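You operate a simulated robot arm through the tools that you are given. There is no shell and no other tool. Be economical: measure what you need, move in short steps, check, and stop when the job is done.

The job below is to be done with a simulated two-armed robot. You get a single attempt, and the scene is never put back.

Task
Press the front tune button two times. Fetch the wrapped pink pack and set it on the top of the front belt. Take the grey corner piece and put it on the small yellow tray. Put one of the job cards from the long grey table top on the white slip. Open the left packing drawer, put the white corner piece on the long grey table top away in the inside of the left packing drawer and shut the drawer again. Turn the power box dial to off. Put the stubby orange brush on the top of the sealer table away on the top of the service table. Do these in any order. Set down upright: job card.

The check looks at the end state, three seconds after you hand in, the way a careful person would. Anything else that was tipped, shoved, dropped, spilled or broken makes it a failure.

Robot
Two 7-joint arms with fingered hands on one trunk, on a base that drives. Base frame: it is fixed to the floor where the robot stands at the start and does not move with it; the origin is under the middle of the robot, x ahead of it, y to its left, z up. Readings come in cm, degrees, newtons and seconds.
The left shoulder is at the start at [8, 24.1, 149.2], the right one opposite. With the tool pointing down near the work surface each hand reaches from about 10 to 96 cm from the robot's upright axis, wherever it stands, measured 20 degrees to its own side. Places, roughly: front tune button [610, 10, 50]; grey corner piece (6x6x5 cm) [550, -240, 80]; inside of the left packing drawer [520, -210, 70]; job card [50, -275, 75]; left packing drawer [520, -210, 70]; power box dial [30, -180, 90]; small yellow tray (10x20x6 cm) [510, -260, 80]; stubby orange brush (6x4x8 cm) [-40, -130, 90]; top of the front belt [380, -80, 60]; top of the service table [320, -450, 80]; white corner piece (6x6x5 cm) [70, -220, 90]; white slip [0, -200, 75]; wrapped pink pack [650, -125, 75]. Payload 4.9 kg a hand.
The tool frame of a hand sits at the grasp point between the pads (the TCP): z along the fingers, y along the line on which they close. The tips reach 3.2 cm beyond it. Largest opening 20 cm; the body of the gripper starts 8.9 cm behind the TCP. The gripper is a hand of 4 fingers: y runs from the thumb to the fingers, the wrist lies at [0, 0, -26.7] in the tool frame, and closing takes about 1.5 s.
Orientation is that of the tool frame in the base frame, as a unit quaternion [w, x, y, z]. With the fingers straight down and closing along the base's y, the tool's x points along the base's -x, its y along +y and its z along -z.

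Tools
- The arms move only by the tool servo_tool. It takes "left_series", "right_series" or both (then of equal length, played together; a hand with none holds still); each is a list of rows, each a list of 7 numbers: the shift along the base's x, y, z in cm, then the turn, a rotation vector about the base's x, y, z in degrees, then the gripper command, from -1 (fully open) to 1 (shut), values between in proportion. In form: [[tx, ty, tz, wx, wy, wz, jaw], ...]. A call has 1 to 10 rows; each row is the pose to reach, as a shift and turn from the pose commanded when the call began. A row lasts 0.2 s, in which the tool goes at most 5 cm and 8.6 degrees; a call with a longer step from one row to the next is refused whole, and so is a gripper value outside its range. Where a pose cannot be reached the arm comes as near as it can. A force on the tool above 40 N (or 10 N above the force at the start of the call, whichever is more), or a blocked arm, ends the call early, and 0.2 s more pass. The fingers move at their own pace (about 7.2 cm/s each) and stop on an object; they squeeze with about 28 N. The grip force told is the motor's: it shows also when the fingers shut on nothing. Time passes only in rows, and 0.2 s behind the last, so rows that repeat a pose let the fingers close. The reply holds the time, the measured pose of the TCP, the force on the tool along the base axes, the opening and the grip force, in the units named above and with some noise, with the torque about the TCP (base axes, N m) and any sound that the robot's microphone picked up.
- Cameras (640 x 400 px; columns grow to the right, rows downward): "scene" is now at [10.94, 1.98, 166.78]; the picture's right is [0.21, -0.98, 0.00], its down [-0.64, -0.14, -0.76] and it looks along [0.74, 0.16, -0.65] (base axes); focal length 254 px, centre (320, 200). "left" rides on the left gripper at [-6.9, -6.9, -11.6] in its tool frame; the picture's right is [0.71, -0.71, 0.00], its down [0.54, 0.54, -0.64] and it looks along [0.45, 0.45, 0.77] (tool axes); focal length 226 px, centre (320, 200). "right" rides on the right gripper at [6.9, -6.9, -11.6] in its tool frame; the picture's right is [0.71, 0.71, 0.00], its down [-0.54, 0.54, -0.64] and it looks along [-0.45, 0.45, 0.77] (tool axes); focal length 226 px, centre (320, 200). There is no depth. A picture from a camera that has moved, and an enlarged one, comes with that camera's place and axes in the base frame and with its lens. The place of the scene camera against the robot may be out by one fixed shift of up to 1.2 cm in any direction.
- camera(camera): a new picture of that camera. No time passes.
- move_column(by): slides the trunk up (or, below 0, down) by that many cm; the arms and the scene camera ride with it, the base frame stays. It gives what a move gives, with no picture.
- roll_base(legs): drives the robot by 1 to 6 legs, each [ahead, left, turn to the left] in cm, cm and degrees, along the robot's own axes; the way and the turn of a leg run together, so that a leg with both is an arc; at most 150 cm and 180 degrees a leg. The arms and the cameras ride along, it lands a little off, and it stops where it bumps. It gives what a move gives.
- hand_shape(shape, hand): the hand has 4 fingers and takes this shape, open, in about a second: jaw (thumb against the fingers, like two jaws); tri (thumb and two fingers); tip (a fingertip pinch); poke (one finger out to press); point (the index stretched); flat (the hand flat); cup (the hand cupped); fist (a fist). The gripper value then closes the fingers along that shape, each until it touches; the sizes above hold for jaw. It gives what a move gives, with no picture.
- pan_tilt(pan, tilt): turns the head with the scene camera to pan (to the left, within 86 degrees either way) and tilt (down, from -29 to 69), counted from straight ahead of the robot. It gives what a move gives.
- zoom(camera, box): a new picture of the part [left, top, right, bottom] of that camera's present view, enlarged. No time passes.
- close_job(): hands the job in; it is judged then, once.

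Work in short steps. Places have to be worked out from the pictures, the camera data and where the tool is seen: move nearer, look again, correct. Check each grasp and each placing, and mend what went wrong. You have 207 turns and 190 pictures in all, those below and enlarged ones among them. Open the grippers and draw the arms clear of the work before you hand the job in, unless the task says otherwise; then end with one line.

The tools are called after "Emit:" by a JSON object that holds its "method" and its "body". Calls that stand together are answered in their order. servo_tool: Moves the arms, as the interface text tells. Its arguments: {"type":"object","properties":{"left_series":{"type":"array","items":{"type":"array","items":{"type":"number"}}},"right_series":{"type":"array","items":{"type":"array","items":{"type":"number"}}}},"required":[]} The other tools are called the same way: move_column (by) slides the trunk up or down; hand_shape (shape, hand) gives the hand a shape; roll_base (legs) drives the base; pan_tilt (pan, tilt) turns the head that bears the scene camera; camera (camera) takes a picture; zoom (camera, box) takes an enlarged picture of a part of a camera's view; close_job () hands the job in.

At the start:

```text
t: 0.0
left_eef_pos: [60.57, 34.32, 69.48]
left_tool_rot: [0.0, 0.0, 1.0, 0.001]
left_wrist_force: [-0.6, -0.2, 1.1]
left_moment: [0.0, 0.02, -0.01]
left_width: 19.99
left_grip_force: 0.1
left_shape: jaw
right_eef_pos: [53.1, -25.01, 62.51]
right_tool_rot: [0.0, 0.0, 1.0, 0.0]
right_wrist_force: [-0.1, 0.3, 0.5]
right_moment: [-0.03, -0.02, 0.04]
right_width: 19.98
right_grip_force: 0.0
right_shape: jaw
trunk travel left (down, up): [-40.0, 44.0]
robot x, y, heading: [-0.07, -0.04, -0.2]
head pan, tilt: [12.1, 40.7]
```

scene: 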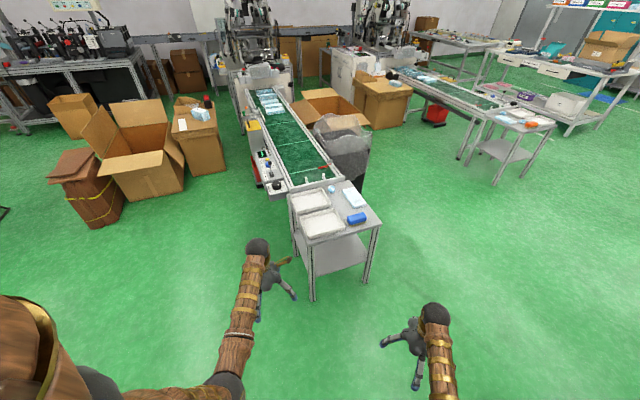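
right: 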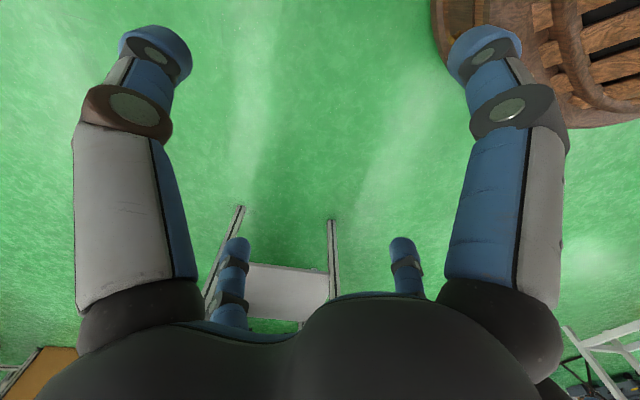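
left: 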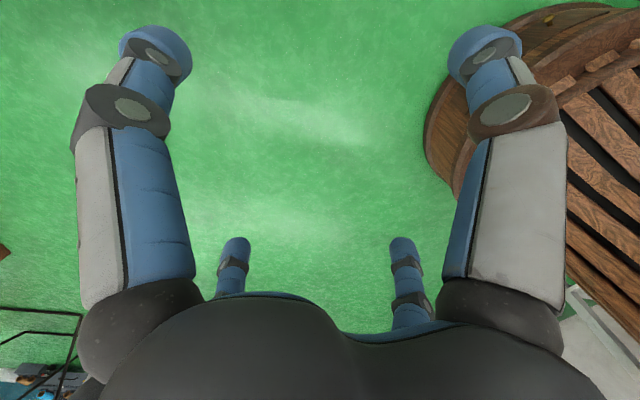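

I'll survey first: turn the head to the right, where the grey table should be.

Emit:
{"method": "pan_tilt", "body": {"pan": -80, "tilt": 25}}

Emit:
{"method": "camera", "body": {"camera": "scene"}}

Emit:
{"method": "pan_tilt", "body": {"pan": -30, "tilt": 15}}

Emit:
{"method": "camera", "body": {"camera": "scene"}}

```text
t: 1.7
left_eef_pos: [60.59, 34.34, 69.5]
left_tool_rot: [0.0, 0.0, 1.0, 0.0]
left_wrist_force: [0.9, 0.9, 0.3]
left_moment: [0.01, 0.01, 0.01]
left_width: 20.01
left_grip_force: 0.1
left_shape: jaw
right_eef_pos: [53.12, -24.95, 62.46]
right_tool_rot: [0.0, -0.001, 1.0, 0.0]
right_wrist_force: [0.7, 0.4, -0.5]
right_moment: [0.0, 0.01, 0.04]
right_width: 19.97
right_grip_force: 0.0
right_shape: jaw
trunk travel left (down, up): [-40.0, 44.0]
robot x, y, heading: [-0.0, 0.24, 0.3]
head pan, tilt: [-80.0, 25.0]
```

```text
186 pictures are left
camera scene: at [4.28, -8.87, 169.21], right [-0.98, -0.17, 0.0], down [-0.07, 0.42, -0.91], along [0.16, -0.89, -0.42], focal length 254 px, centre (320, 200)
```

scene: 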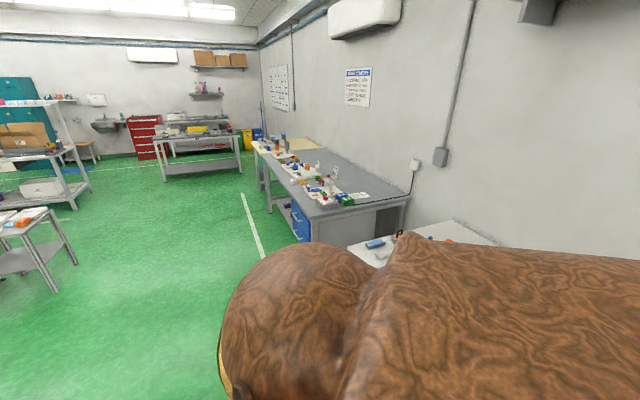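

```text
t: 2.9
left_eef_pos: [60.59, 34.21, 69.53]
left_tool_rot: [0.0, 0.001, 1.0, 0.0]
left_wrist_force: [0.2, 0.0, 0.2]
left_moment: [0.03, 0.0, 0.0]
left_width: 19.99
left_grip_force: 0.0
left_shape: jaw
right_eef_pos: [53.02, -24.99, 62.4]
right_tool_rot: [0.0, 0.0, 1.0, 0.0]
right_wrist_force: [0.0, -0.5, 0.6]
right_moment: [0.0, -0.01, 0.01]
right_width: 19.99
right_grip_force: 0.0
right_shape: jaw
trunk travel left (down, up): [-40.0, 44.0]
robot x, y, heading: [-0.13, -0.13, -0.1]
head pan, tilt: [-30.0, 15.0]
```

```text
185 pictures are left
camera scene: at [10.76, -4.48, 170.83], right [-0.5, -0.87, 0.0], down [-0.22, 0.13, -0.97], along [0.84, -0.48, -0.26], focal length 254 px, centre (320, 200)
```

scene: 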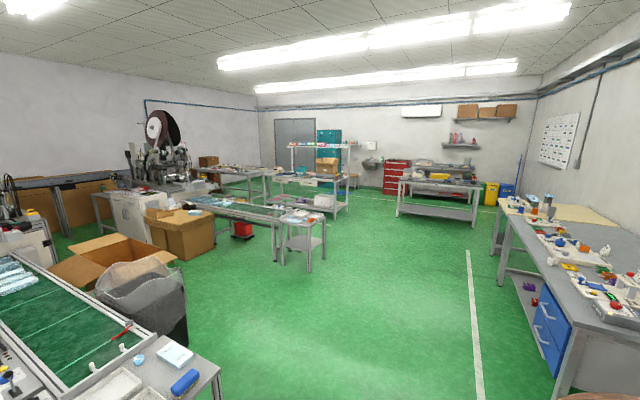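

The workshop is clear. I'll raise and pull in both hands as a travel pose before driving.

Emit:
{"method": "servo_tool", "body": {"left_series": [[-2, 0, 4, 0, 0, 0, -1], [-4, 0, 8, 0, 0, 0, -1], [-6, 0, 12, 0, 0, 0, -1], [-8, 0, 16, 0, 0, 0, -1], [-10, 0, 20, 0, 0, 0, -1], [-12, 0, 24, 0, 0, 0, -1], [-14, 0, 28, 0, 0, 0, -1], [-16, 0, 32, 0, 0, 0, -1], [-18, 0, 36, 0, 0, 0, -1], [-20, 0, 38, 0, 0, 0, -1]], "right_series": [[-1, 0, 4.5, 0, 0, 0, -1], [-2, 0, 9, 0, 0, 0, -1], [-3, 0, 13.5, 0, 0, 0, -1], [-4, 0, 18, 0, 0, 0, -1], [-6, 0, 22.5, 0, 0, 0, -1], [-8, 0, 27, 0, 0, 0, -1], [-9, 0, 31.5, 0, 0, 0, -1], [-10, 0, 36, 0, 0, 0, -1], [-12, 0, 40.5, 0, 0, 0, -1], [-13, 0, 45, 0, 0, 0, -1]]}}

Emit:
{"method": "roll_base", "body": {"legs": [[0, 0, -90]]}}

Emit:
{"method": "pan_tilt", "body": {"pan": 0, "tilt": 35}}

Emit:
{"method": "camera", "body": {"camera": "scene"}}

```text
t: 5.0
left_eef_pos: [55.35, 34.33, 81.18]
left_tool_rot: [0.003, 0.0, 1.0, 0.003]
left_wrist_force: [0.1, 0.0, 0.2]
left_moment: [0.04, 0.04, 0.04]
left_width: 19.98
left_grip_force: 0.0
left_shape: jaw
left hand out of reach, approached as far as the arm can: row 3, 4, 5, 6, 7, 8, 9, 10
right_eef_pos: [49.12, -24.85, 80.51]
right_tool_rot: [0.0, 0.0, 1.0, 0.0]
right_wrist_force: [-0.7, -0.1, -0.1]
right_moment: [0.03, 0.0, -0.03]
right_width: 19.98
right_grip_force: 0.0
right_shape: jaw
right hand out of reach, approached as far as the arm can: row 5, 6, 7, 8, 9, 10
trunk travel left (down, up): [-40.0, 44.0]
robot x, y, heading: [-0.29, 0.19, -0.0]
head pan, tilt: [-30.0, 15.0]
```

```text
t: 9.3
left_eef_pos: [34.36, -55.15, 81.14]
left_tool_rot: [0.004, 0.707, 0.707, -0.001]
left_wrist_force: [1.0, 0.0, -0.7]
left_moment: [0.01, 0.0, 0.02]
left_width: 19.98
left_grip_force: 0.1
left_shape: jaw
right_eef_pos: [-24.93, -48.79, 80.49]
right_tool_rot: [-0.001, 0.707, 0.707, 0.0]
right_wrist_force: [0.6, -0.1, -0.4]
right_moment: [-0.02, 0.02, -0.01]
right_width: 19.98
right_grip_force: 0.1
right_shape: jaw
trunk travel left (down, up): [-40.0, 44.0]
robot x, y, heading: [0.11, 0.15, -89.8]
head pan, tilt: [-30.0, 15.0]
```

```text
t: 10.2
left_eef_pos: [34.35, -55.15, 81.06]
left_tool_rot: [0.005, 0.707, 0.707, 0.0]
left_wrist_force: [-0.4, 0.7, 0.6]
left_moment: [-0.01, 0.01, 0.02]
left_width: 19.98
left_grip_force: 0.1
left_shape: jaw
right_eef_pos: [-24.88, -49.08, 80.47]
right_tool_rot: [0.0, 0.707, 0.707, -0.001]
right_wrist_force: [0.3, -0.3, -0.2]
right_moment: [-0.03, 0.01, -0.02]
right_width: 19.97
right_grip_force: 0.1
right_shape: jaw
trunk travel left (down, up): [-40.0, 44.0]
robot x, y, heading: [0.01, 0.11, -89.7]
head pan, tilt: [0.0, 35.0]
```

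```text
184 pictures are left
camera scene: at [-0.35, -11.64, 167.64], right [-1.0, 0.0, 0.0], down [0.0, 0.57, -0.82], along [0.0, -0.82, -0.57], focal length 254 px, centre (320, 200)
```

scene: 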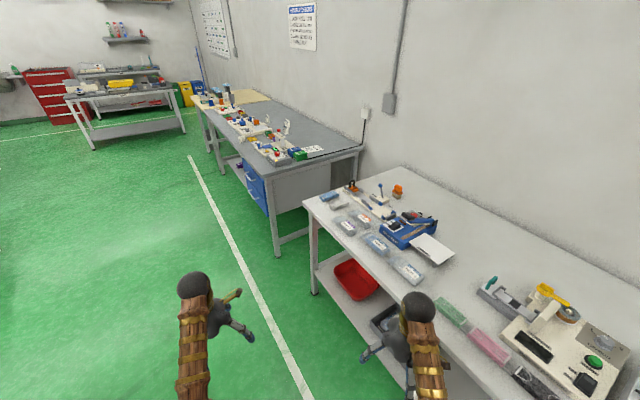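

The tables run along roughly −52°, with the sealer table nearest. I'll raise the trunk, then drive to face the sealer table near the orange brush.

Emit:
{"method": "move_column", "body": {"by": 35}}

Emit:
{"method": "roll_base", "body": {"legs": [[35, 40, 0], [30, 0, -52]]}}

Emit:
{"method": "pan_tilt", "body": {"pan": 10, "tilt": 45}}

Emit:
{"method": "camera", "body": {"camera": "scene"}}

```text
t: 13.6
left_eef_pos: [34.57, -55.22, 116.12]
left_tool_rot: [0.003, 0.707, 0.707, -0.001]
left_wrist_force: [0.2, -0.2, 0.2]
left_moment: [-0.02, -0.01, -0.01]
left_width: 19.98
left_grip_force: 0.0
left_shape: jaw
right_eef_pos: [-24.75, -49.02, 115.52]
right_tool_rot: [0.0, 0.707, 0.707, -0.001]
right_wrist_force: [-1.0, 0.3, 0.4]
right_moment: [0.02, 0.0, -0.03]
right_width: 19.98
right_grip_force: 0.1
right_shape: jaw
trunk travel left (down, up): [-75.0, 9.0]
robot x, y, heading: [0.33, 0.22, -90.3]
head pan, tilt: [0.0, 35.0]
```

```text
t: 19.0
left_eef_pos: [3.73, -121.41, 116.09]
left_tool_rot: [0.003, 0.947, 0.322, -0.003]
left_wrist_force: [-0.4, 0.1, 0.4]
left_moment: [0.02, 0.05, 0.0]
left_width: 19.99
left_grip_force: 0.0
left_shape: jaw
right_eef_pos: [-27.48, -70.64, 115.53]
right_tool_rot: [0.001, 0.947, 0.322, -0.001]
right_wrist_force: [0.6, 0.1, 0.8]
right_moment: [-0.03, 0.01, -0.01]
right_width: 19.99
right_grip_force: 0.0
right_shape: jaw
trunk travel left (down, up): [-75.0, 9.0]
robot x, y, heading: [26.08, -60.39, -142.3]
head pan, tilt: [0.0, 35.0]
```

```text
t: 19.7
left_eef_pos: [3.63, -121.38, 116.11]
left_tool_rot: [0.003, 0.946, 0.323, -0.003]
left_wrist_force: [0.4, -0.9, 0.7]
left_moment: [0.01, 0.03, 0.0]
left_width: 20.01
left_grip_force: 0.1
left_shape: jaw
right_eef_pos: [-27.55, -70.75, 115.5]
right_tool_rot: [-0.001, 0.946, 0.323, 0.0]
right_wrist_force: [0.4, -0.7, 0.3]
right_moment: [-0.01, -0.01, 0.0]
right_width: 19.99
right_grip_force: 0.0
right_shape: jaw
trunk travel left (down, up): [-75.0, 9.0]
robot x, y, heading: [26.29, -60.65, -142.5]
head pan, tilt: [10.0, 45.0]
```

```text
183 pictures are left
camera scene: at [18.17, -68.2, 201.16], right [-0.74, 0.67, 0.0], down [0.48, 0.52, -0.71], along [-0.48, -0.52, -0.71], focal length 254 px, centre (320, 200)
```

scene: 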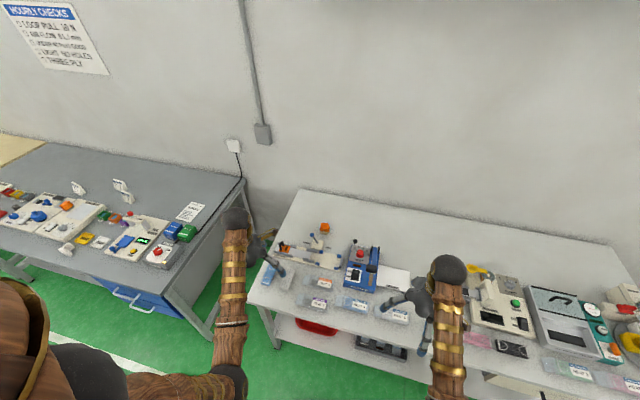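

Good overview. I'll zoom into both areas to identify objects.

Emit:
{"method": "zoom", "body": {"camera": "scene", "box": [0, 140, 250, 296]}}

Emit:
{"method": "zoom", "body": {"camera": "scene", "box": [240, 190, 440, 315]}}

```text
2.56 times, centred on (125, 218) of scene
camera zoom: at [18.17, -68.2, 201.16], right [-0.74, 0.67, 0.0], down [0.48, 0.52, -0.71], along [-0.48, -0.52, -0.71], focal length 650 px, centre (819, 154)
```

zoom: 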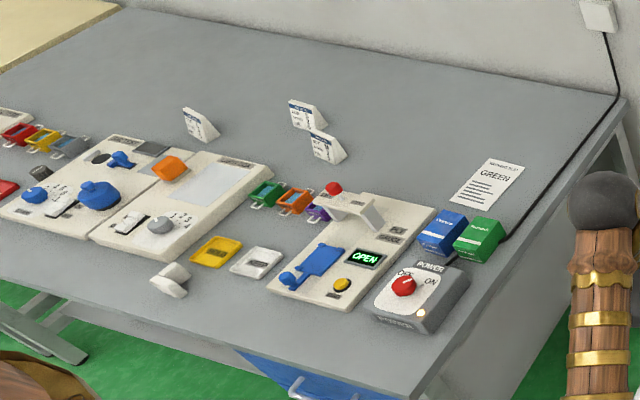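

```text
3.20 times, centred on (340, 252) of scene
camera zoom: at [18.17, -68.2, 201.16], right [-0.74, 0.67, 0.0], down [0.48, 0.52, -0.71], along [-0.48, -0.52, -0.71], focal length 812 px, centre (256, 32)
```

zoom: 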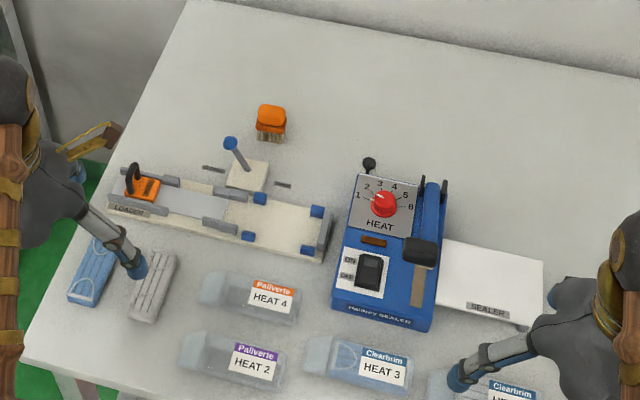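

Everything is identified: brush near (−43,−131), dial, three tented job cards, the slip with "GREEN", and white corner near the table front. I'll go 15 cm closer and look from the left hand camera and scene.

Emit:
{"method": "roll_base", "body": {"legs": [[15, 0, 0]]}}

Emit:
{"method": "camera", "body": {"camera": "scene"}}

Emit:
{"method": "camera", "body": {"camera": "left"}}

```text
t: 21.1
left_eef_pos: [-8.01, -130.29, 116.28]
left_tool_rot: [0.003, 0.947, 0.322, -0.004]
left_wrist_force: [-0.2, 1.0, 0.8]
left_moment: [-0.02, 0.0, 0.0]
left_width: 20.0
left_grip_force: 0.0
left_shape: jaw
right_eef_pos: [-39.14, -79.6, 115.49]
right_tool_rot: [0.001, 0.947, 0.323, -0.002]
right_wrist_force: [-0.1, 0.3, -0.4]
right_moment: [-0.01, -0.01, -0.01]
right_width: 19.99
right_grip_force: 0.0
right_shape: jaw
trunk travel left (down, up): [-75.0, 9.0]
robot x, y, heading: [14.64, -69.5, -142.4]
head pan, tilt: [10.0, 45.0]
```

```text
180 pictures are left
camera scene: at [6.71, -76.98, 201.19], right [-0.74, 0.67, 0.0], down [0.48, 0.52, -0.71], along [-0.48, -0.52, -0.71], focal length 254 px, centre (320, 200)
```

scene: 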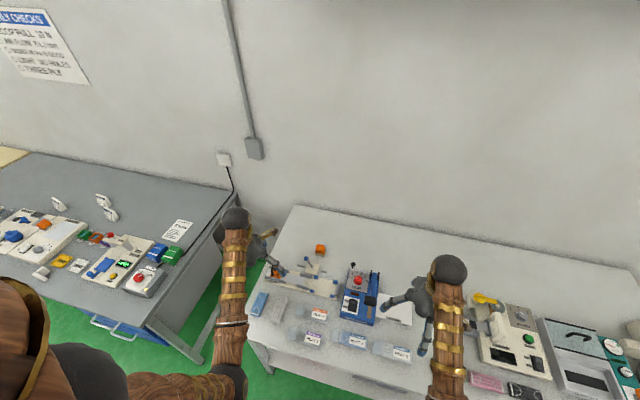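

```text
179 pictures are left
camera left: at [-17.51, -128.98, 127.99], right [0.13, 0.99, -0.01], down [0.76, -0.09, 0.64], along [0.63, -0.09, -0.77], focal length 226 px, centre (320, 200)
```

left: 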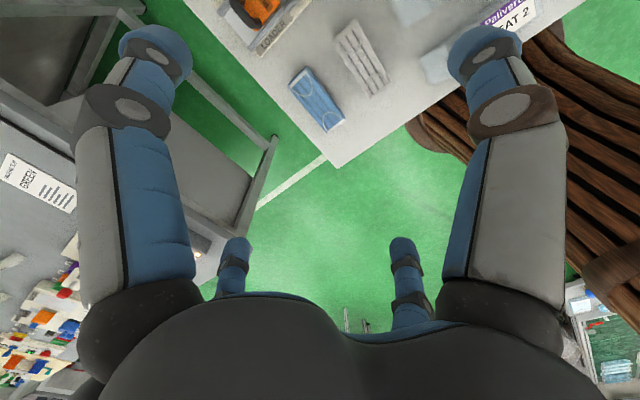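

The TCP projects to the centre of the hand picture. I'll move the left hand to above the estimated brush place, staying high, then look.

Emit:
{"method": "servo_tool", "body": {"left_series": [[-4.5, 0, 0, 0, 0, 0, -0.5], [-9, 0, 0, 0, 0, 0, -0.2], [-13.5, 0, 0, 0, 0, 0, 0], [-18, 0, 0, 0, 0, 0, 0], [-22.5, 0, 0, 0, 0, 0, 0], [-27, 0, -1, 0, 0, 0, 0], [-31, 0, -3, 0, 0, 0, 0], [-35, -1, -5, 0, 0, 0, 0]]}}

Emit:
{"method": "camera", "body": {"camera": "left"}}

Emit:
{"method": "zoom", "body": {"camera": "scene", "box": [240, 190, 440, 315]}}

```text
t: 22.9
left_eef_pos: [-43.38, -131.74, 110.95]
left_tool_rot: [0.003, 0.946, 0.323, -0.001]
left_wrist_force: [1.0, -0.3, -1.0]
left_moment: [0.03, -0.02, 0.04]
left_width: 10.03
left_grip_force: 0.1
left_shape: jaw
right_eef_pos: [-39.68, -79.82, 115.44]
right_tool_rot: [0.0, 0.947, 0.322, 0.001]
right_wrist_force: [-0.8, -0.5, 0.1]
right_moment: [0.0, -0.02, 0.0]
right_width: 19.97
right_grip_force: 0.0
right_shape: jaw
trunk travel left (down, up): [-75.0, 9.0]
robot x, y, heading: [14.81, -69.82, -142.3]
head pan, tilt: [10.0, 45.0]
```

```text
178 pictures are left
camera left: at [-53.0, -130.43, 122.64], right [0.13, 0.99, -0.01], down [0.76, -0.09, 0.64], along [0.64, -0.09, -0.77], focal length 226 px, centre (320, 200)
```

left: 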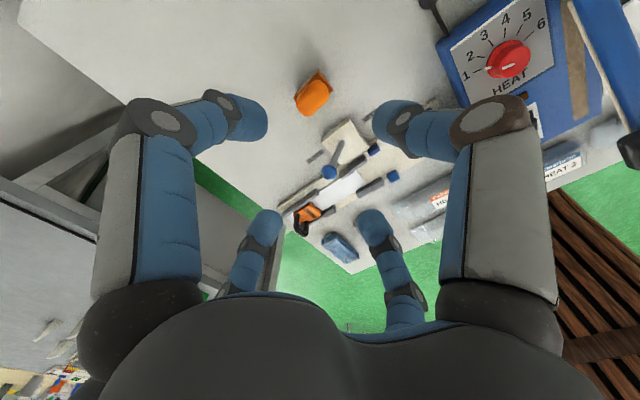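

```text
3.20 times, centred on (340, 252) of scene
camera zoom: at [6.0, -77.4, 201.13], right [-0.74, 0.67, 0.0], down [0.48, 0.52, -0.71], along [-0.48, -0.52, -0.71], focal length 812 px, centre (256, 32)
```

zoom: 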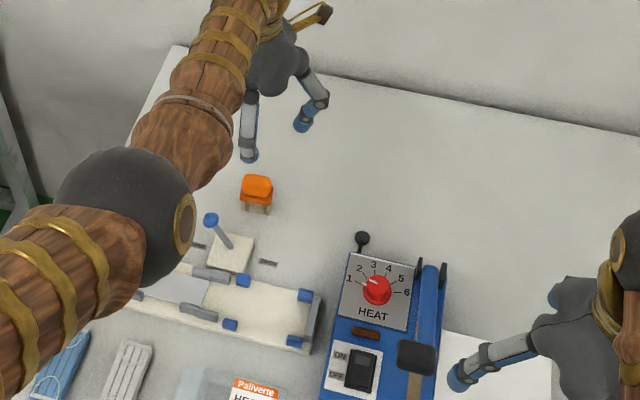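

Triangulating both views gives the brush top at about (−44.5, −132, 90). I'll centre above it, descend partway, and check.

Emit:
{"method": "servo_tool", "body": {"left_series": [[-1.2, -0.3, -3, 0, 0, 0, 0], [-1.2, -0.3, -7, 0, 0, 0, 0], [-1.2, -0.3, -11, 0, 0, 0, 0], [-1.2, -0.3, -14, 0, 0, 0, 0]]}}

Emit:
{"method": "camera", "body": {"camera": "left"}}

Emit:
{"method": "zoom", "body": {"camera": "scene", "box": [240, 190, 440, 315]}}

```text
t: 23.9
left_eef_pos: [-41.54, -130.92, 102.42]
left_tool_rot: [0.003, 0.947, 0.322, -0.004]
left_wrist_force: [0.0, -0.4, -0.2]
left_moment: [-0.01, 0.0, 0.0]
left_width: 10.02
left_grip_force: 0.1
left_shape: jaw
left hand out of reach, approached as far as the arm can: row 2, 3, 4
right_eef_pos: [-39.36, -79.73, 115.4]
right_tool_rot: [0.0, 0.947, 0.322, 0.0]
right_wrist_force: [0.1, 0.7, -0.5]
right_moment: [0.02, 0.01, 0.0]
right_width: 20.0
right_grip_force: 0.0
right_shape: jaw
trunk travel left (down, up): [-75.0, 9.0]
robot x, y, heading: [14.81, -69.72, -142.4]
head pan, tilt: [10.0, 45.0]
```

```text
176 pictures are left
camera left: at [-51.12, -129.54, 114.24], right [0.13, 0.99, -0.01], down [0.76, -0.09, 0.64], along [0.63, -0.09, -0.77], focal length 226 px, centre (320, 200)
```

left: 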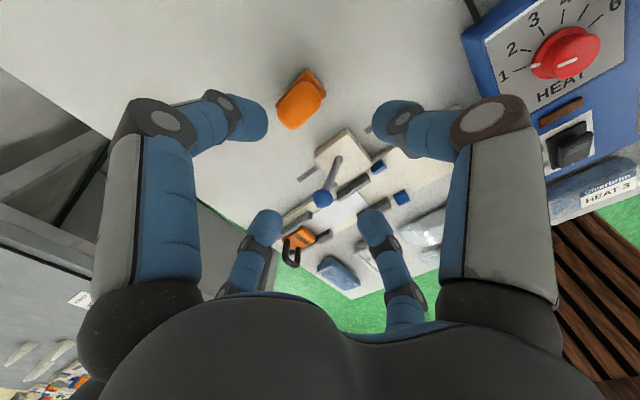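

```text
3.20 times, centred on (340, 252) of scene
camera zoom: at [6.37, -77.27, 201.16], right [-0.74, 0.67, 0.0], down [0.48, 0.52, -0.71], along [-0.48, -0.52, -0.71], focal length 812 px, centre (256, 32)
```

zoom: 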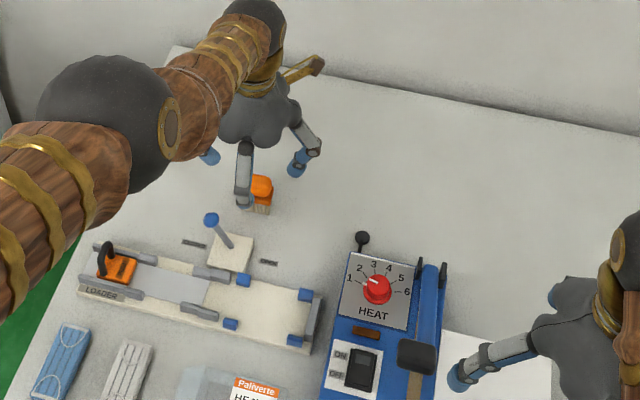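

The left hand ran out of reach with the trunk this high. I'll lower the trunk 6 cm and re-centre over the brush.

Emit:
{"method": "move_column", "body": {"by": -6}}

Emit:
{"method": "servo_tool", "body": {"left_series": [[-2.5, -0.8, 0, 0, 0, 0, 0], [-2.5, -0.8, 0, 0, 0, 0, 0]]}}

Emit:
{"method": "camera", "body": {"camera": "left"}}

```text
t: 24.9
left_eef_pos: [-41.53, -130.95, 96.52]
left_tool_rot: [0.003, 0.947, 0.322, -0.004]
left_wrist_force: [-1.1, -0.1, -0.2]
left_moment: [-0.01, -0.05, 0.02]
left_width: 10.01
left_grip_force: 0.0
left_shape: jaw
right_eef_pos: [-39.34, -79.68, 109.42]
right_tool_rot: [0.0, 0.947, 0.322, -0.001]
right_wrist_force: [-0.5, 0.1, 0.2]
right_moment: [0.0, -0.02, 0.02]
right_width: 19.96
right_grip_force: 0.0
right_shape: jaw
trunk travel left (down, up): [-69.0, 15.0]
robot x, y, heading: [14.41, -69.3, -142.5]
head pan, tilt: [10.0, 45.0]
```

```text
t: 25.5
left_eef_pos: [-42.24, -130.98, 97.7]
left_tool_rot: [0.004, 0.947, 0.322, -0.003]
left_wrist_force: [0.2, -0.5, 0.1]
left_moment: [0.01, 0.01, -0.01]
left_width: 10.0
left_grip_force: 0.1
left_shape: jaw
left hand out of reach, approached as far as the arm can: row 1, 2
right_eef_pos: [-39.39, -79.71, 109.51]
right_tool_rot: [0.0, 0.947, 0.322, 0.001]
right_wrist_force: [-1.0, 0.3, 0.8]
right_moment: [0.01, 0.02, 0.0]
right_width: 19.99
right_grip_force: 0.2
right_shape: jaw
trunk travel left (down, up): [-69.0, 15.0]
robot x, y, heading: [14.63, -69.6, -142.3]
head pan, tilt: [10.0, 45.0]
```

```text
174 pictures are left
camera left: at [-51.84, -129.66, 109.38], right [0.13, 0.99, -0.01], down [0.76, -0.09, 0.64], along [0.63, -0.09, -0.77], focal length 226 px, centre (320, 200)
```

left: 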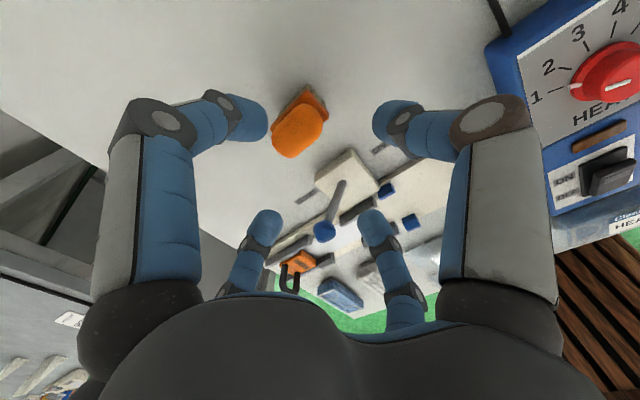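

Brush is consistently at (−44.3, −132.7). I'll roll the base 6 cm nearer, for reach.

Emit:
{"method": "roll_base", "body": {"legs": [[6, 0, 0]]}}

Emit:
{"method": "camera", "body": {"camera": "left"}}

```text
t: 26.5
left_eef_pos: [-46.34, -134.12, 98.42]
left_tool_rot: [0.005, 0.946, 0.323, -0.008]
left_wrist_force: [0.5, 0.4, 0.3]
left_moment: [-0.02, 0.11, -0.05]
left_width: 9.97
left_grip_force: 0.0
left_shape: jaw
right_eef_pos: [-43.3, -82.55, 109.98]
right_tool_rot: [0.002, 0.947, 0.322, -0.004]
right_wrist_force: [1.0, 0.9, 0.4]
right_moment: [-0.1, 0.1, 0.0]
right_width: 19.98
right_grip_force: 0.0
right_shape: jaw
trunk travel left (down, up): [-69.0, 15.0]
robot x, y, heading: [9.58, -72.88, -142.5]
head pan, tilt: [10.0, 45.0]
```

```text
173 pictures are left
camera left: at [-55.74, -132.54, 110.19], right [0.13, 0.99, -0.01], down [0.77, -0.09, 0.64], along [0.63, -0.09, -0.77], focal length 226 px, centre (320, 200)
```

left: 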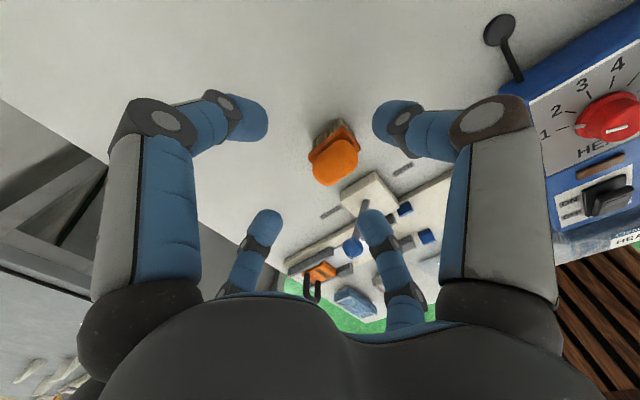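

Brush is now reliably within range; I'll centre and descend onto it, then close.

Emit:
{"method": "servo_tool", "body": {"left_series": [[1.9, 1.4, 0, 0, 0, 0, 0], [1.9, 1.4, -4, 0, 0, 0, 0], [1.9, 1.4, -8, 0, 0, 0, 0], [1.9, 1.4, -11, 0, 0, 0, 0]]}}

Emit:
{"method": "camera", "body": {"camera": "left"}}

```text
t: 27.5
left_eef_pos: [-43.06, -132.46, 90.1]
left_tool_rot: [0.003, 0.947, 0.322, -0.002]
left_wrist_force: [0.1, 0.8, 0.3]
left_moment: [0.03, -0.01, 0.0]
left_width: 10.01
left_grip_force: 0.0
left_shape: jaw
left hand out of reach, approached as far as the arm can: row 1, 3, 4
right_eef_pos: [-44.21, -83.33, 109.24]
right_tool_rot: [0.001, 0.947, 0.322, 0.002]
right_wrist_force: [0.1, -0.5, 0.2]
right_moment: [0.0, -0.01, -0.01]
right_width: 20.0
right_grip_force: 0.1
right_shape: jaw
trunk travel left (down, up): [-69.0, 15.0]
robot x, y, heading: [9.87, -73.17, -142.4]
head pan, tilt: [10.0, 45.0]
```

```text
172 pictures are left
camera left: at [-52.53, -131.09, 101.8], right [0.13, 0.99, -0.01], down [0.76, -0.1, 0.64], along [0.64, -0.09, -0.77], focal length 226 px, centre (320, 200)
```

left: 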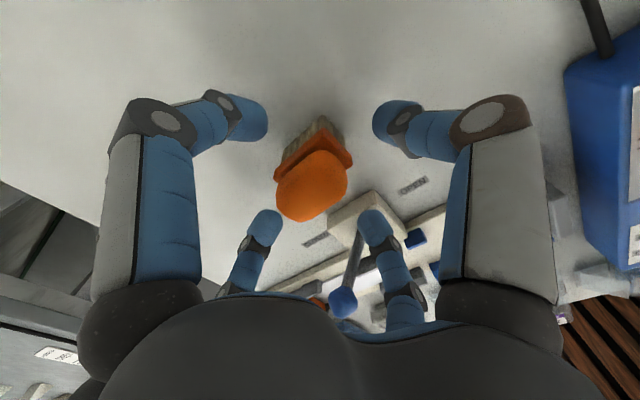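

Still reach-limited by the high shoulder. I'll raise the left hand 8 cm, lower the trunk 8 cm, then re-centre.

Emit:
{"method": "servo_tool", "body": {"left_series": [[0, 0, 4, 0, 0, 0, 0], [0, 0, 9, 0, 0, 0, 0]]}}

Emit:
{"method": "move_column", "body": {"by": -9}}

Emit:
{"method": "servo_tool", "body": {"left_series": [[-1.2, -0.3, 0, 0, 0, 0, 0], [-1.2, -0.3, 0, 0, 0, 0, 0]]}}

Emit:
{"method": "camera", "body": {"camera": "left"}}

```text
t: 28.1
left_eef_pos: [-46.48, -134.22, 97.05]
left_tool_rot: [0.003, 0.947, 0.323, -0.001]
left_wrist_force: [0.5, 0.6, -1.5]
left_moment: [0.0, 0.01, -0.01]
left_width: 10.0
left_grip_force: 0.0
left_shape: jaw
left hand out of reach, approached as far as the arm can: row 1, 2
right_eef_pos: [-44.0, -83.19, 109.26]
right_tool_rot: [0.0, 0.947, 0.322, 0.0]
right_wrist_force: [-1.1, 0.4, 0.5]
right_moment: [0.0, -0.02, -0.03]
right_width: 19.96
right_grip_force: 0.0
right_shape: jaw
trunk travel left (down, up): [-69.0, 15.0]
robot x, y, heading: [9.81, -72.95, -142.5]
head pan, tilt: [10.0, 45.0]
```

```text
t: 29.3
left_eef_pos: [-46.5, -134.36, 88.18]
left_tool_rot: [0.003, 0.947, 0.322, -0.003]
left_wrist_force: [-0.4, 0.1, 1.1]
left_moment: [0.03, 0.0, -0.03]
left_width: 10.01
left_grip_force: 0.1
left_shape: jaw
right_eef_pos: [-43.92, -83.24, 100.37]
right_tool_rot: [0.0, 0.947, 0.321, 0.001]
right_wrist_force: [0.5, -0.6, 0.9]
right_moment: [0.02, -0.03, -0.02]
right_width: 19.98
right_grip_force: 0.1
right_shape: jaw
trunk travel left (down, up): [-60.0, 24.0]
robot x, y, heading: [9.78, -73.19, -142.2]
head pan, tilt: [10.0, 45.0]
```

```text
t: 29.9
left_eef_pos: [-46.85, -134.21, 88.65]
left_tool_rot: [0.003, 0.947, 0.322, -0.003]
left_wrist_force: [-0.1, 0.2, 0.0]
left_moment: [0.01, -0.01, 0.0]
left_width: 10.01
left_grip_force: 0.1
left_shape: jaw
left hand out of reach, approached as far as the arm can: row 1, 2
right_eef_pos: [-44.03, -83.07, 100.39]
right_tool_rot: [-0.001, 0.947, 0.322, 0.0]
right_wrist_force: [0.6, -0.8, 0.0]
right_moment: [0.0, -0.02, 0.0]
right_width: 19.98
right_grip_force: 0.0
right_shape: jaw
trunk travel left (down, up): [-60.0, 24.0]
robot x, y, heading: [10.12, -72.91, -142.5]
head pan, tilt: [10.0, 45.0]
```

```text
171 pictures are left
camera left: at [-56.39, -132.88, 100.38], right [0.13, 0.99, -0.01], down [0.76, -0.09, 0.64], along [0.64, -0.09, -0.77], focal length 226 px, centre (320, 200)
```

left: 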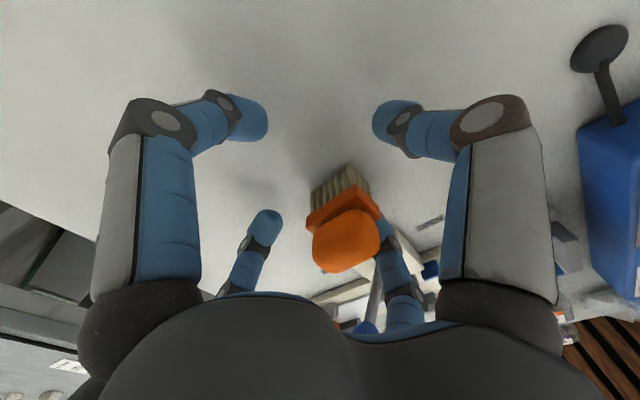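

The hand is now slightly beyond the brush. To find out where the commanded pose lies, I'll make a small safe test move inward and up.

Emit:
{"method": "servo_tool", "body": {"left_series": [[1.5, 1, 3, 0, 0, 0, 0], [3, 1.4, 5, 0, 0, 0, 0], [3, 1.4, 5, 0, 0, 0, 0]]}}

```text
t: 30.7
left_eef_pos: [-47.81, -135.05, 91.14]
left_tool_rot: [0.003, 0.947, 0.322, -0.002]
left_wrist_force: [0.3, 0.3, 0.0]
left_moment: [0.05, -0.01, -0.01]
left_width: 10.03
left_grip_force: 0.1
left_shape: jaw
left hand out of reach, approached as far as the arm can: row 1, 2, 3
right_eef_pos: [-43.88, -83.06, 100.45]
right_tool_rot: [0.0, 0.947, 0.323, 0.0]
right_wrist_force: [-0.4, 0.2, -0.6]
right_moment: [-0.02, -0.01, -0.01]
right_width: 19.98
right_grip_force: 0.0
right_shape: jaw
trunk travel left (down, up): [-60.0, 24.0]
robot x, y, heading: [9.69, -73.59, -142.1]
head pan, tilt: [10.0, 45.0]
```

Emit:
{"method": "servo_tool", "body": {"left_series": [[2, 1.5, 3, 0, 0, 0, 0], [4, 3, 4, 0, 0, 0, 0], [6, 4.5, 4, 0, 0, 0, 0], [6, 4.5, 4, 0, 0, 0, 0]]}}

```text
t: 31.7
left_eef_pos: [-48.45, -134.32, 91.67]
left_tool_rot: [0.002, 0.947, 0.322, -0.001]
left_wrist_force: [0.6, 0.3, -0.1]
left_moment: [-0.03, -0.03, 0.01]
left_width: 10.03
left_grip_force: 0.1
left_shape: jaw
left hand out of reach, approached as far as the arm can: row 1, 2, 3, 4
right_eef_pos: [-43.97, -83.15, 100.45]
right_tool_rot: [0.001, 0.947, 0.322, -0.001]
right_wrist_force: [-0.1, -0.3, 0.3]
right_moment: [0.0, -0.01, -0.03]
right_width: 19.99
right_grip_force: 0.0
right_shape: jaw
trunk travel left (down, up): [-60.0, 24.0]
robot x, y, heading: [10.08, -72.97, -142.4]
head pan, tilt: [10.0, 45.0]
```

The arm seems stretched nearly straight (singular). I'll command a larger inward and upward move over more rows to bend the elbow.

Emit:
{"method": "servo_tool", "body": {"left_series": [[2.5, 2, 2, 0, 0, 0, 0], [5, 4, 4, 0, 0, 0, 0], [7.5, 6, 6, 0, 0, 0, 0], [10, 8, 8, 0, 0, 0, 0], [12.5, 10, 10, 0, 0, 0, 0], [12.5, 10, 10, 0, 0, 0, 0], [12.5, 10, 10, 0, 0, 0, 0], [12.5, 10, 10, 0, 0, 0, 0]]}}

```text
t: 33.5
left_eef_pos: [-50.12, -132.68, 93.05]
left_tool_rot: [0.003, 0.947, 0.322, -0.002]
left_wrist_force: [0.2, -0.8, -0.6]
left_moment: [-0.01, 0.0, 0.04]
left_width: 10.03
left_grip_force: 0.1
left_shape: jaw
left hand out of reach, approached as far as the arm can: row 1, 2, 3, 4, 5, 6, 7, 8
right_eef_pos: [-43.99, -83.21, 100.32]
right_tool_rot: [0.001, 0.947, 0.322, 0.0]
right_wrist_force: [-0.3, -0.2, 0.0]
right_moment: [-0.03, 0.0, -0.01]
right_width: 19.97
right_grip_force: 0.2
right_shape: jaw
trunk travel left (down, up): [-60.0, 24.0]
robot x, y, heading: [9.83, -73.03, -142.3]
head pan, tilt: [10.0, 45.0]
```

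Testing with a zero shift, to learn whether the commanded pose itself lies out of reach.

Emit:
{"method": "servo_tool", "body": {"left_series": [[0, 0, 0, 0, 0, 0, 0], [0, 0, 3, 0, 0, 0, 0]]}}

Emit:
{"method": "camera", "body": {"camera": "scene"}}

```text
t: 34.1
left_eef_pos: [-51.25, -133.12, 95.61]
left_tool_rot: [0.002, 0.947, 0.322, 0.0]
left_wrist_force: [0.7, -0.4, -0.4]
left_moment: [0.03, 0.01, 0.02]
left_width: 10.01
left_grip_force: 0.1
left_shape: jaw
left hand out of reach, approached as far as the arm can: row 2
right_eef_pos: [-44.03, -83.11, 100.36]
right_tool_rot: [0.001, 0.946, 0.323, 0.0]
right_wrist_force: [1.5, 0.1, 0.6]
right_moment: [0.01, 0.0, -0.02]
right_width: 19.98
right_grip_force: 0.0
right_shape: jaw
trunk travel left (down, up): [-60.0, 24.0]
robot x, y, heading: [10.08, -73.27, -142.5]
head pan, tilt: [10.0, 45.0]
```

```text
170 pictures are left
camera scene: at [1.73, -80.72, 186.15], right [-0.74, 0.67, 0.0], down [0.48, 0.52, -0.71], along [-0.48, -0.52, -0.71], focal length 254 px, centre (320, 200)
```

scene: 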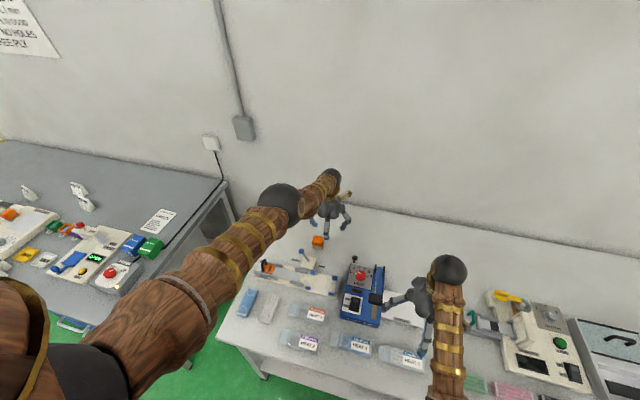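

Motion is joint-limited because the hand works inward of its shoulder. I'll swing the hand out to its own (left) side, then recover a good elbow posture.

Emit:
{"method": "servo_tool", "body": {"left_series": [[2.4, -3.1, 0.5, 0, 0, 0, 0], [4.8, -6.2, 1, 0, 0, 0, 0], [7.2, -9.3, 2, 0, 0, 0, 0], [9.6, -12.4, 3, 0, 0, 0, 0], [12.6, -14.4, 4, 0, 0, 0, 0], [15.6, -14.4, 5, 0, 0, 0, 0], [19.6, -14.4, 5, 0, 0, 0, 0]]}}

```text
t: 35.7
left_eef_pos: [-37.98, -153.03, 97.48]
left_tool_rot: [0.003, 0.947, 0.322, -0.001]
left_wrist_force: [-0.2, 0.3, -0.3]
left_moment: [0.0, 0.0, -0.02]
left_width: 10.02
left_grip_force: 0.0
left_shape: jaw
left hand out of reach, approached as far as the arm can: row 1, 2, 3, 4, 5, 6, 7
right_eef_pos: [-43.83, -83.18, 100.49]
right_tool_rot: [-0.001, 0.946, 0.323, 0.0]
right_wrist_force: [-0.5, -0.2, 0.8]
right_moment: [0.05, 0.0, 0.03]
right_width: 19.98
right_grip_force: 0.1
right_shape: jaw
trunk travel left (down, up): [-60.0, 24.0]
robot x, y, heading: [10.05, -73.11, -142.8]
head pan, tilt: [10.0, 45.0]
```

The arm is still on its outer limit. I'll command a long move back toward the robot at constant height to un-stretch it.

Emit:
{"method": "servo_tool", "body": {"left_series": [[3.5, 2.5, 0, 0, 0, 0, 0], [7, 5, 0, 0, 0, 0, 0], [10.5, 7.5, 0, 0, 0, 0, 0], [14, 10, 0, 0, 0, 0, 0], [17.5, 12.5, 0, 0, 0, 0, 0], [21, 15, 0, 0, 0, 0, 0], [24.5, 17.5, 0, 0, 0, 0, 0], [28, 20, 0, 0, 0, 0, 0], [28, 20, 0, 0, 0, 0, 0], [28, 20, 0, 0, 0, 0, 0]]}}

Emit:
{"method": "camera", "body": {"camera": "scene"}}

```text
t: 37.4
left_eef_pos: [-29.93, -153.36, 87.35]
left_tool_rot: [0.006, 0.946, 0.322, -0.012]
left_wrist_force: [2.3, 2.6, 19.1]
left_moment: [0.7, -0.82, -0.02]
left_width: 10.1
left_grip_force: 0.1
left_shape: jaw
left hand out of reach, approached as far as the arm can: row 1, 2, 3, 4, 5, 6, 7, 8
right_eef_pos: [-43.77, -82.81, 100.63]
right_tool_rot: [0.001, 0.947, 0.322, -0.001]
right_wrist_force: [0.5, 0.0, -0.2]
right_moment: [-0.03, 0.03, 0.05]
right_width: 20.0
right_grip_force: 0.0
right_shape: jaw
trunk travel left (down, up): [-60.0, 24.0]
robot x, y, heading: [10.0, -73.48, -142.6]
head pan, tilt: [10.0, 45.0]
stopped in row 8 (left hand): the force on the tool passed its limit at 127 N (the readings are from after the stop); the commanded pose is now the measured one
```

```text
169 pictures are left
camera scene: at [2.08, -80.16, 186.21], right [-0.74, 0.68, 0.0], down [0.48, 0.52, -0.71], along [-0.48, -0.52, -0.7], focal length 254 px, centre (320, 200)
```

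scene: 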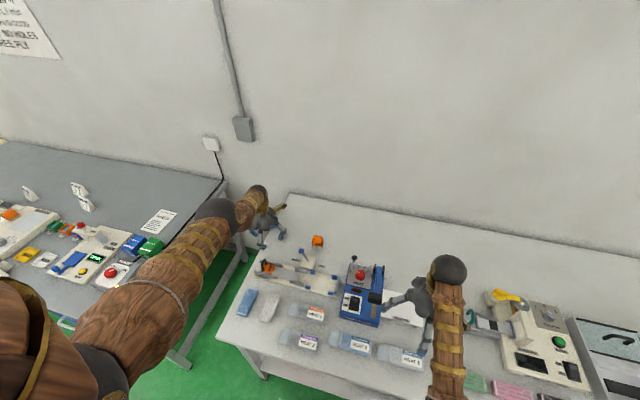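

The arm slid down the reach sphere and touched the bare table top; nothing appears displaced. I'll lift while tilting the hand so the wrist comes back toward the robot, to break the straight-arm lock.

Emit:
{"method": "servo_tool", "body": {"left_series": [[0, 0, 3, -4.9, 6.3, 0, 0], [0, 0, 6, -9.8, 12.6, 0, 0], [0, 0, 9, -14.7, 18.9, 0, 0], [0, 0, 9, -14.7, 18.9, 0, 0]]}}

```text
t: 38.4
left_eef_pos: [-36.97, -161.69, 90.25]
left_tool_rot: [0.071, 0.924, 0.314, -0.206]
left_wrist_force: [-0.3, 0.6, 0.4]
left_moment: [-0.02, -0.05, 0.02]
left_width: 10.02
left_grip_force: 0.0
left_shape: jaw
left hand out of reach, approached as far as the arm can: row 1, 2, 3, 4
right_eef_pos: [-43.87, -83.02, 100.49]
right_tool_rot: [0.0, 0.947, 0.321, 0.0]
right_wrist_force: [-1.0, -0.2, -0.2]
right_moment: [-0.03, 0.03, -0.03]
right_width: 19.99
right_grip_force: 0.1
right_shape: jaw
trunk travel left (down, up): [-60.0, 24.0]
robot x, y, heading: [10.14, -73.27, -142.5]
head pan, tilt: [10.0, 45.0]
```

Orientation changed but the arm stays fully stretched. I'll back the base away from the table and try to return the hand to its known-good start posture (60 ahead, 34 left, z 69.5 + trunk).

Emit:
{"method": "roll_base", "body": {"legs": [[-40, 0, 0]]}}

Emit:
{"method": "servo_tool", "body": {"left_series": [[4, 3, 0, 4.9, -6.3, 0, 0], [8, 6, 0, 9.8, -12.6, 0, 0], [12, 9, -1, 14.7, -18.9, 0, 0], [15.5, 12, -1, 14.7, -18.9, 0, 0], [19, 15, -1, 14.7, -18.9, 0, 0], [23, 18, -1, 14.7, -18.9, 0, 0], [27, 21, -1, 14.7, -18.9, 0, 0], [27, 21, -1, 14.7, -18.9, 0, 0], [27, 21, -1, 14.7, -18.9, 0, 0], [27, 21, -1, 14.7, -18.9, 0, 0]]}}

Emit:
{"method": "camera", "body": {"camera": "scene"}}

```text
t: 40.2
left_eef_pos: [-17.39, -146.7, 90.23]
left_tool_rot: [0.073, 0.921, 0.317, -0.212]
left_wrist_force: [-0.4, -0.1, -0.9]
left_moment: [0.01, -0.03, -0.03]
left_width: 10.0
left_grip_force: 0.1
left_shape: jaw
right_eef_pos: [-23.62, -67.52, 100.22]
right_tool_rot: [-0.002, 0.947, 0.322, 0.002]
right_wrist_force: [-0.1, -0.9, 0.1]
right_moment: [0.06, -0.04, 0.04]
right_width: 19.99
right_grip_force: 0.1
right_shape: jaw
trunk travel left (down, up): [-60.0, 24.0]
robot x, y, heading: [30.72, -57.45, -142.6]
head pan, tilt: [10.0, 45.0]
stopped in leg 1: the force on the tool passed its limit at 48 N (the readings are from after the stop); the commanded pose is now the measured one
```

```text
refused: row 3 steps farther than a row can; nothing moved
```

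```text
168 pictures are left
camera scene: at [21.78, -65.45, 186.07], right [-0.74, 0.68, 0.0], down [0.48, 0.52, -0.7], along [-0.48, -0.52, -0.71], focal length 254 px, centre (320, 200)
```

scene: 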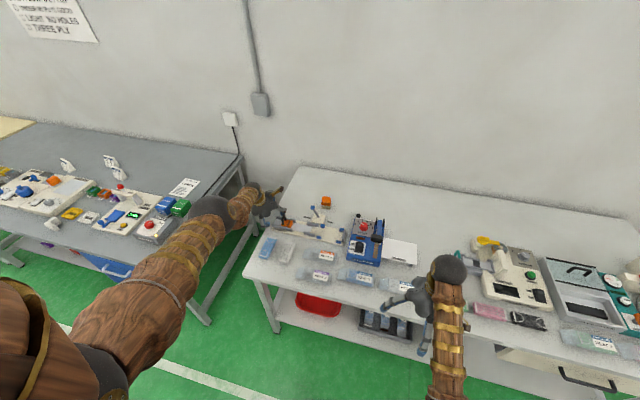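

The base stopped on a contact. I'll zoom to see what the left hand touches.

Emit:
{"method": "zoom", "body": {"camera": "scene", "box": [200, 170, 400, 295]}}

Emit:
{"method": "camera", "body": {"camera": "left"}}

```text
3.20 times, centred on (300, 232) of scene
camera zoom: at [21.78, -65.45, 186.07], right [-0.74, 0.68, 0.0], down [0.48, 0.52, -0.7], along [-0.48, -0.52, -0.71], focal length 812 px, centre (384, 96)
```

zoom: 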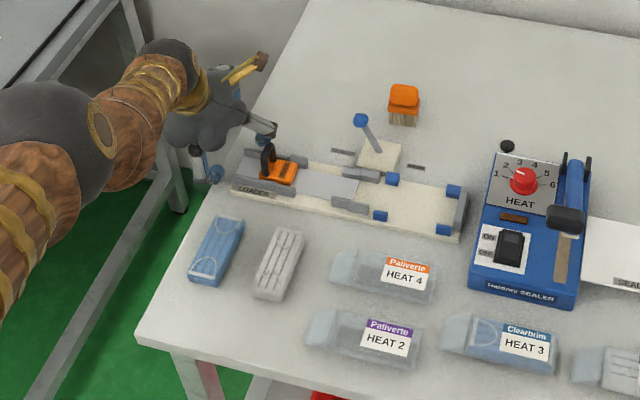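

```text
166 pictures are left
camera left: at [-22.42, -141.86, 103.76], right [0.07, 0.95, -0.31], down [0.94, 0.05, 0.34], along [0.34, -0.31, -0.89], focal length 226 px, centre (320, 200)
```

left: 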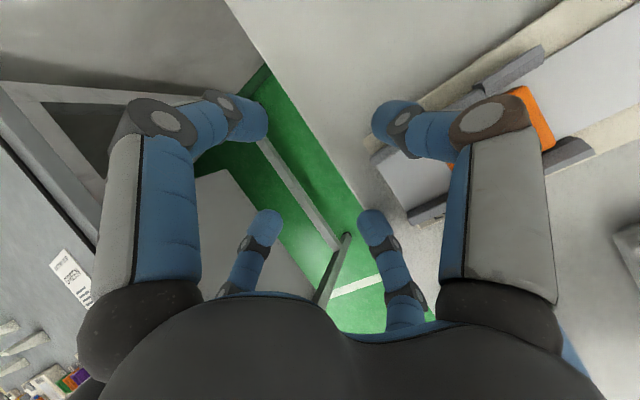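

Probably the thumb touched the loader's raised edge; it looks unmoved. I'll lift with the trunk, then back off.

Emit:
{"method": "move_column", "body": {"by": 20}}

Emit:
{"method": "zoom", "body": {"camera": "scene", "box": [200, 170, 400, 295]}}

Emit:
{"method": "roll_base", "body": {"legs": [[-35, 0, 0]]}}

Emit:
{"method": "servo_tool", "body": {"left_series": [[2, 1.5, 0, 4.9, -6.3, 0, 0], [4, 3, 0, 9.8, -12.6, 0, 0], [8, 6, -1, 14.7, -18.9, 0, 0], [11.5, 9, -1, 14.7, -18.9, 0, 0], [15, 12, -1, 14.7, -18.9, 0, 0], [19, 15, -1, 14.7, -18.9, 0, 0], [22, 17, -1, 14.7, -18.9, 0, 0], [22, 17, -1, 14.7, -18.9, 0, 0], [22, 17, -1, 14.7, -18.9, 0, 0], [22, 17, -1, 14.7, -18.9, 0, 0]]}}

```text
t: 42.4
left_eef_pos: [-16.78, -146.23, 110.66]
left_tool_rot: [0.075, 0.921, 0.317, -0.214]
left_wrist_force: [-0.6, -0.4, 0.0]
left_moment: [0.0, 0.03, -0.01]
left_width: 9.98
left_grip_force: 0.1
left_shape: jaw
right_eef_pos: [-23.24, -67.09, 120.5]
right_tool_rot: [0.001, 0.947, 0.322, -0.001]
right_wrist_force: [0.7, 0.1, 0.5]
right_moment: [-0.01, 0.04, -0.02]
right_width: 20.03
right_grip_force: 0.2
right_shape: jaw
trunk travel left (down, up): [-80.0, 4.0]
robot x, y, heading: [30.84, -57.33, -142.8]
head pan, tilt: [10.0, 45.0]
```

```text
3.20 times, centred on (300, 232) of scene
camera zoom: at [22.62, -64.7, 206.15], right [-0.74, 0.68, 0.0], down [0.48, 0.52, -0.71], along [-0.48, -0.52, -0.71], focal length 812 px, centre (384, 96)
```

zoom: 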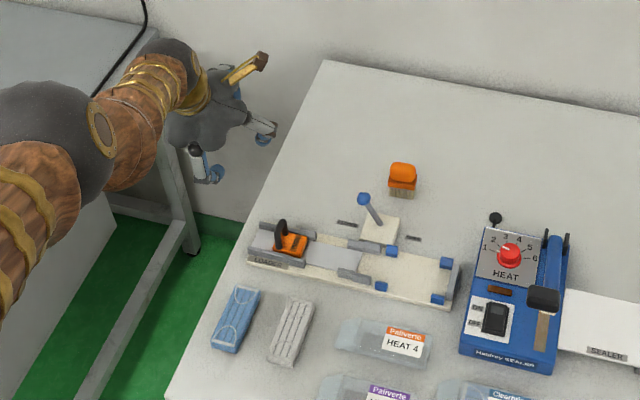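

```text
t: 44.7
left_eef_pos: [11.2, -124.89, 110.5]
left_tool_rot: [0.074, 0.921, 0.318, -0.212]
left_wrist_force: [-0.4, 0.0, -0.3]
left_moment: [0.02, 0.01, 0.01]
left_width: 9.96
left_grip_force: 0.0
left_shape: jaw
right_eef_pos: [4.88, -45.77, 120.41]
right_tool_rot: [-0.001, 0.947, 0.323, 0.001]
right_wrist_force: [-1.1, -0.8, -0.7]
right_moment: [0.0, -0.04, 0.0]
right_width: 20.0
right_grip_force: 0.1
right_shape: jaw
trunk travel left (down, up): [-80.0, 4.0]
robot x, y, heading: [59.05, -35.6, -142.6]
head pan, tilt: [10.0, 45.0]
```

```text
refused: row 3 steps farther than a row can; nothing moved
```

Emit:
{"method": "servo_tool", "body": {"left_series": [[2, 1.5, 0, 4.9, -6.3, 0, 0], [4, 3, 0, 9.8, -12.6, 0, 0], [7, 5, -1, 14.7, -18.9, 0, 0], [10, 8, -1, 14.7, -18.9, 0, 0], [13.5, 10.5, -1, 14.7, -18.9, 0, 0], [17, 13, -1, 14.7, -18.9, 0, 0], [20, 16, -1, 14.7, -18.9, 0, 0], [20, 16, -1, 14.7, -18.9, 0, 0], [20, 16, -1, 14.7, -18.9, 0, 0], [20, 16, -1, 14.7, -18.9, 0, 0]]}}

Emit:
{"method": "camera", "body": {"camera": "scene"}}

```text
t: 46.9
left_eef_pos: [31.47, -108.39, 109.48]
left_tool_rot: [0.007, 0.945, 0.326, -0.018]
left_wrist_force: [-1.2, -0.3, 0.5]
left_moment: [0.0, 0.02, 0.0]
left_width: 9.98
left_grip_force: 0.1
left_shape: jaw
left hand out of reach, approached as far as the arm can: row 2, 3
right_eef_pos: [5.08, -45.6, 120.46]
right_tool_rot: [0.0, 0.947, 0.322, 0.0]
right_wrist_force: [-0.4, -0.2, -0.3]
right_moment: [-0.02, 0.02, 0.0]
right_width: 20.01
right_grip_force: 0.0
right_shape: jaw
trunk travel left (down, up): [-80.0, 4.0]
robot x, y, heading: [58.68, -35.56, -142.6]
head pan, tilt: [10.0, 45.0]
```

```text
164 pictures are left
camera scene: at [50.8, -43.14, 206.16], right [-0.74, 0.68, 0.0], down [0.48, 0.52, -0.71], along [-0.48, -0.52, -0.71], focal length 254 px, centre (320, 200)
```

scene: 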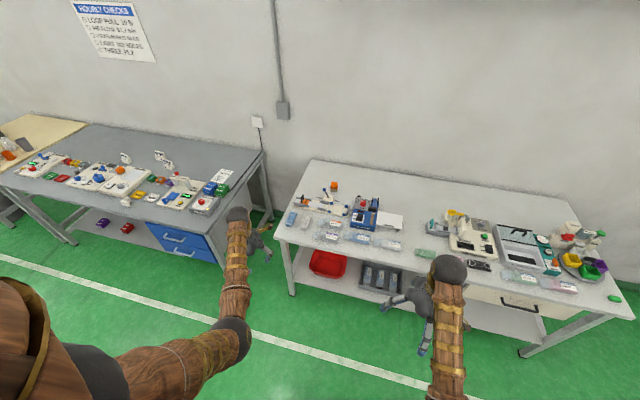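

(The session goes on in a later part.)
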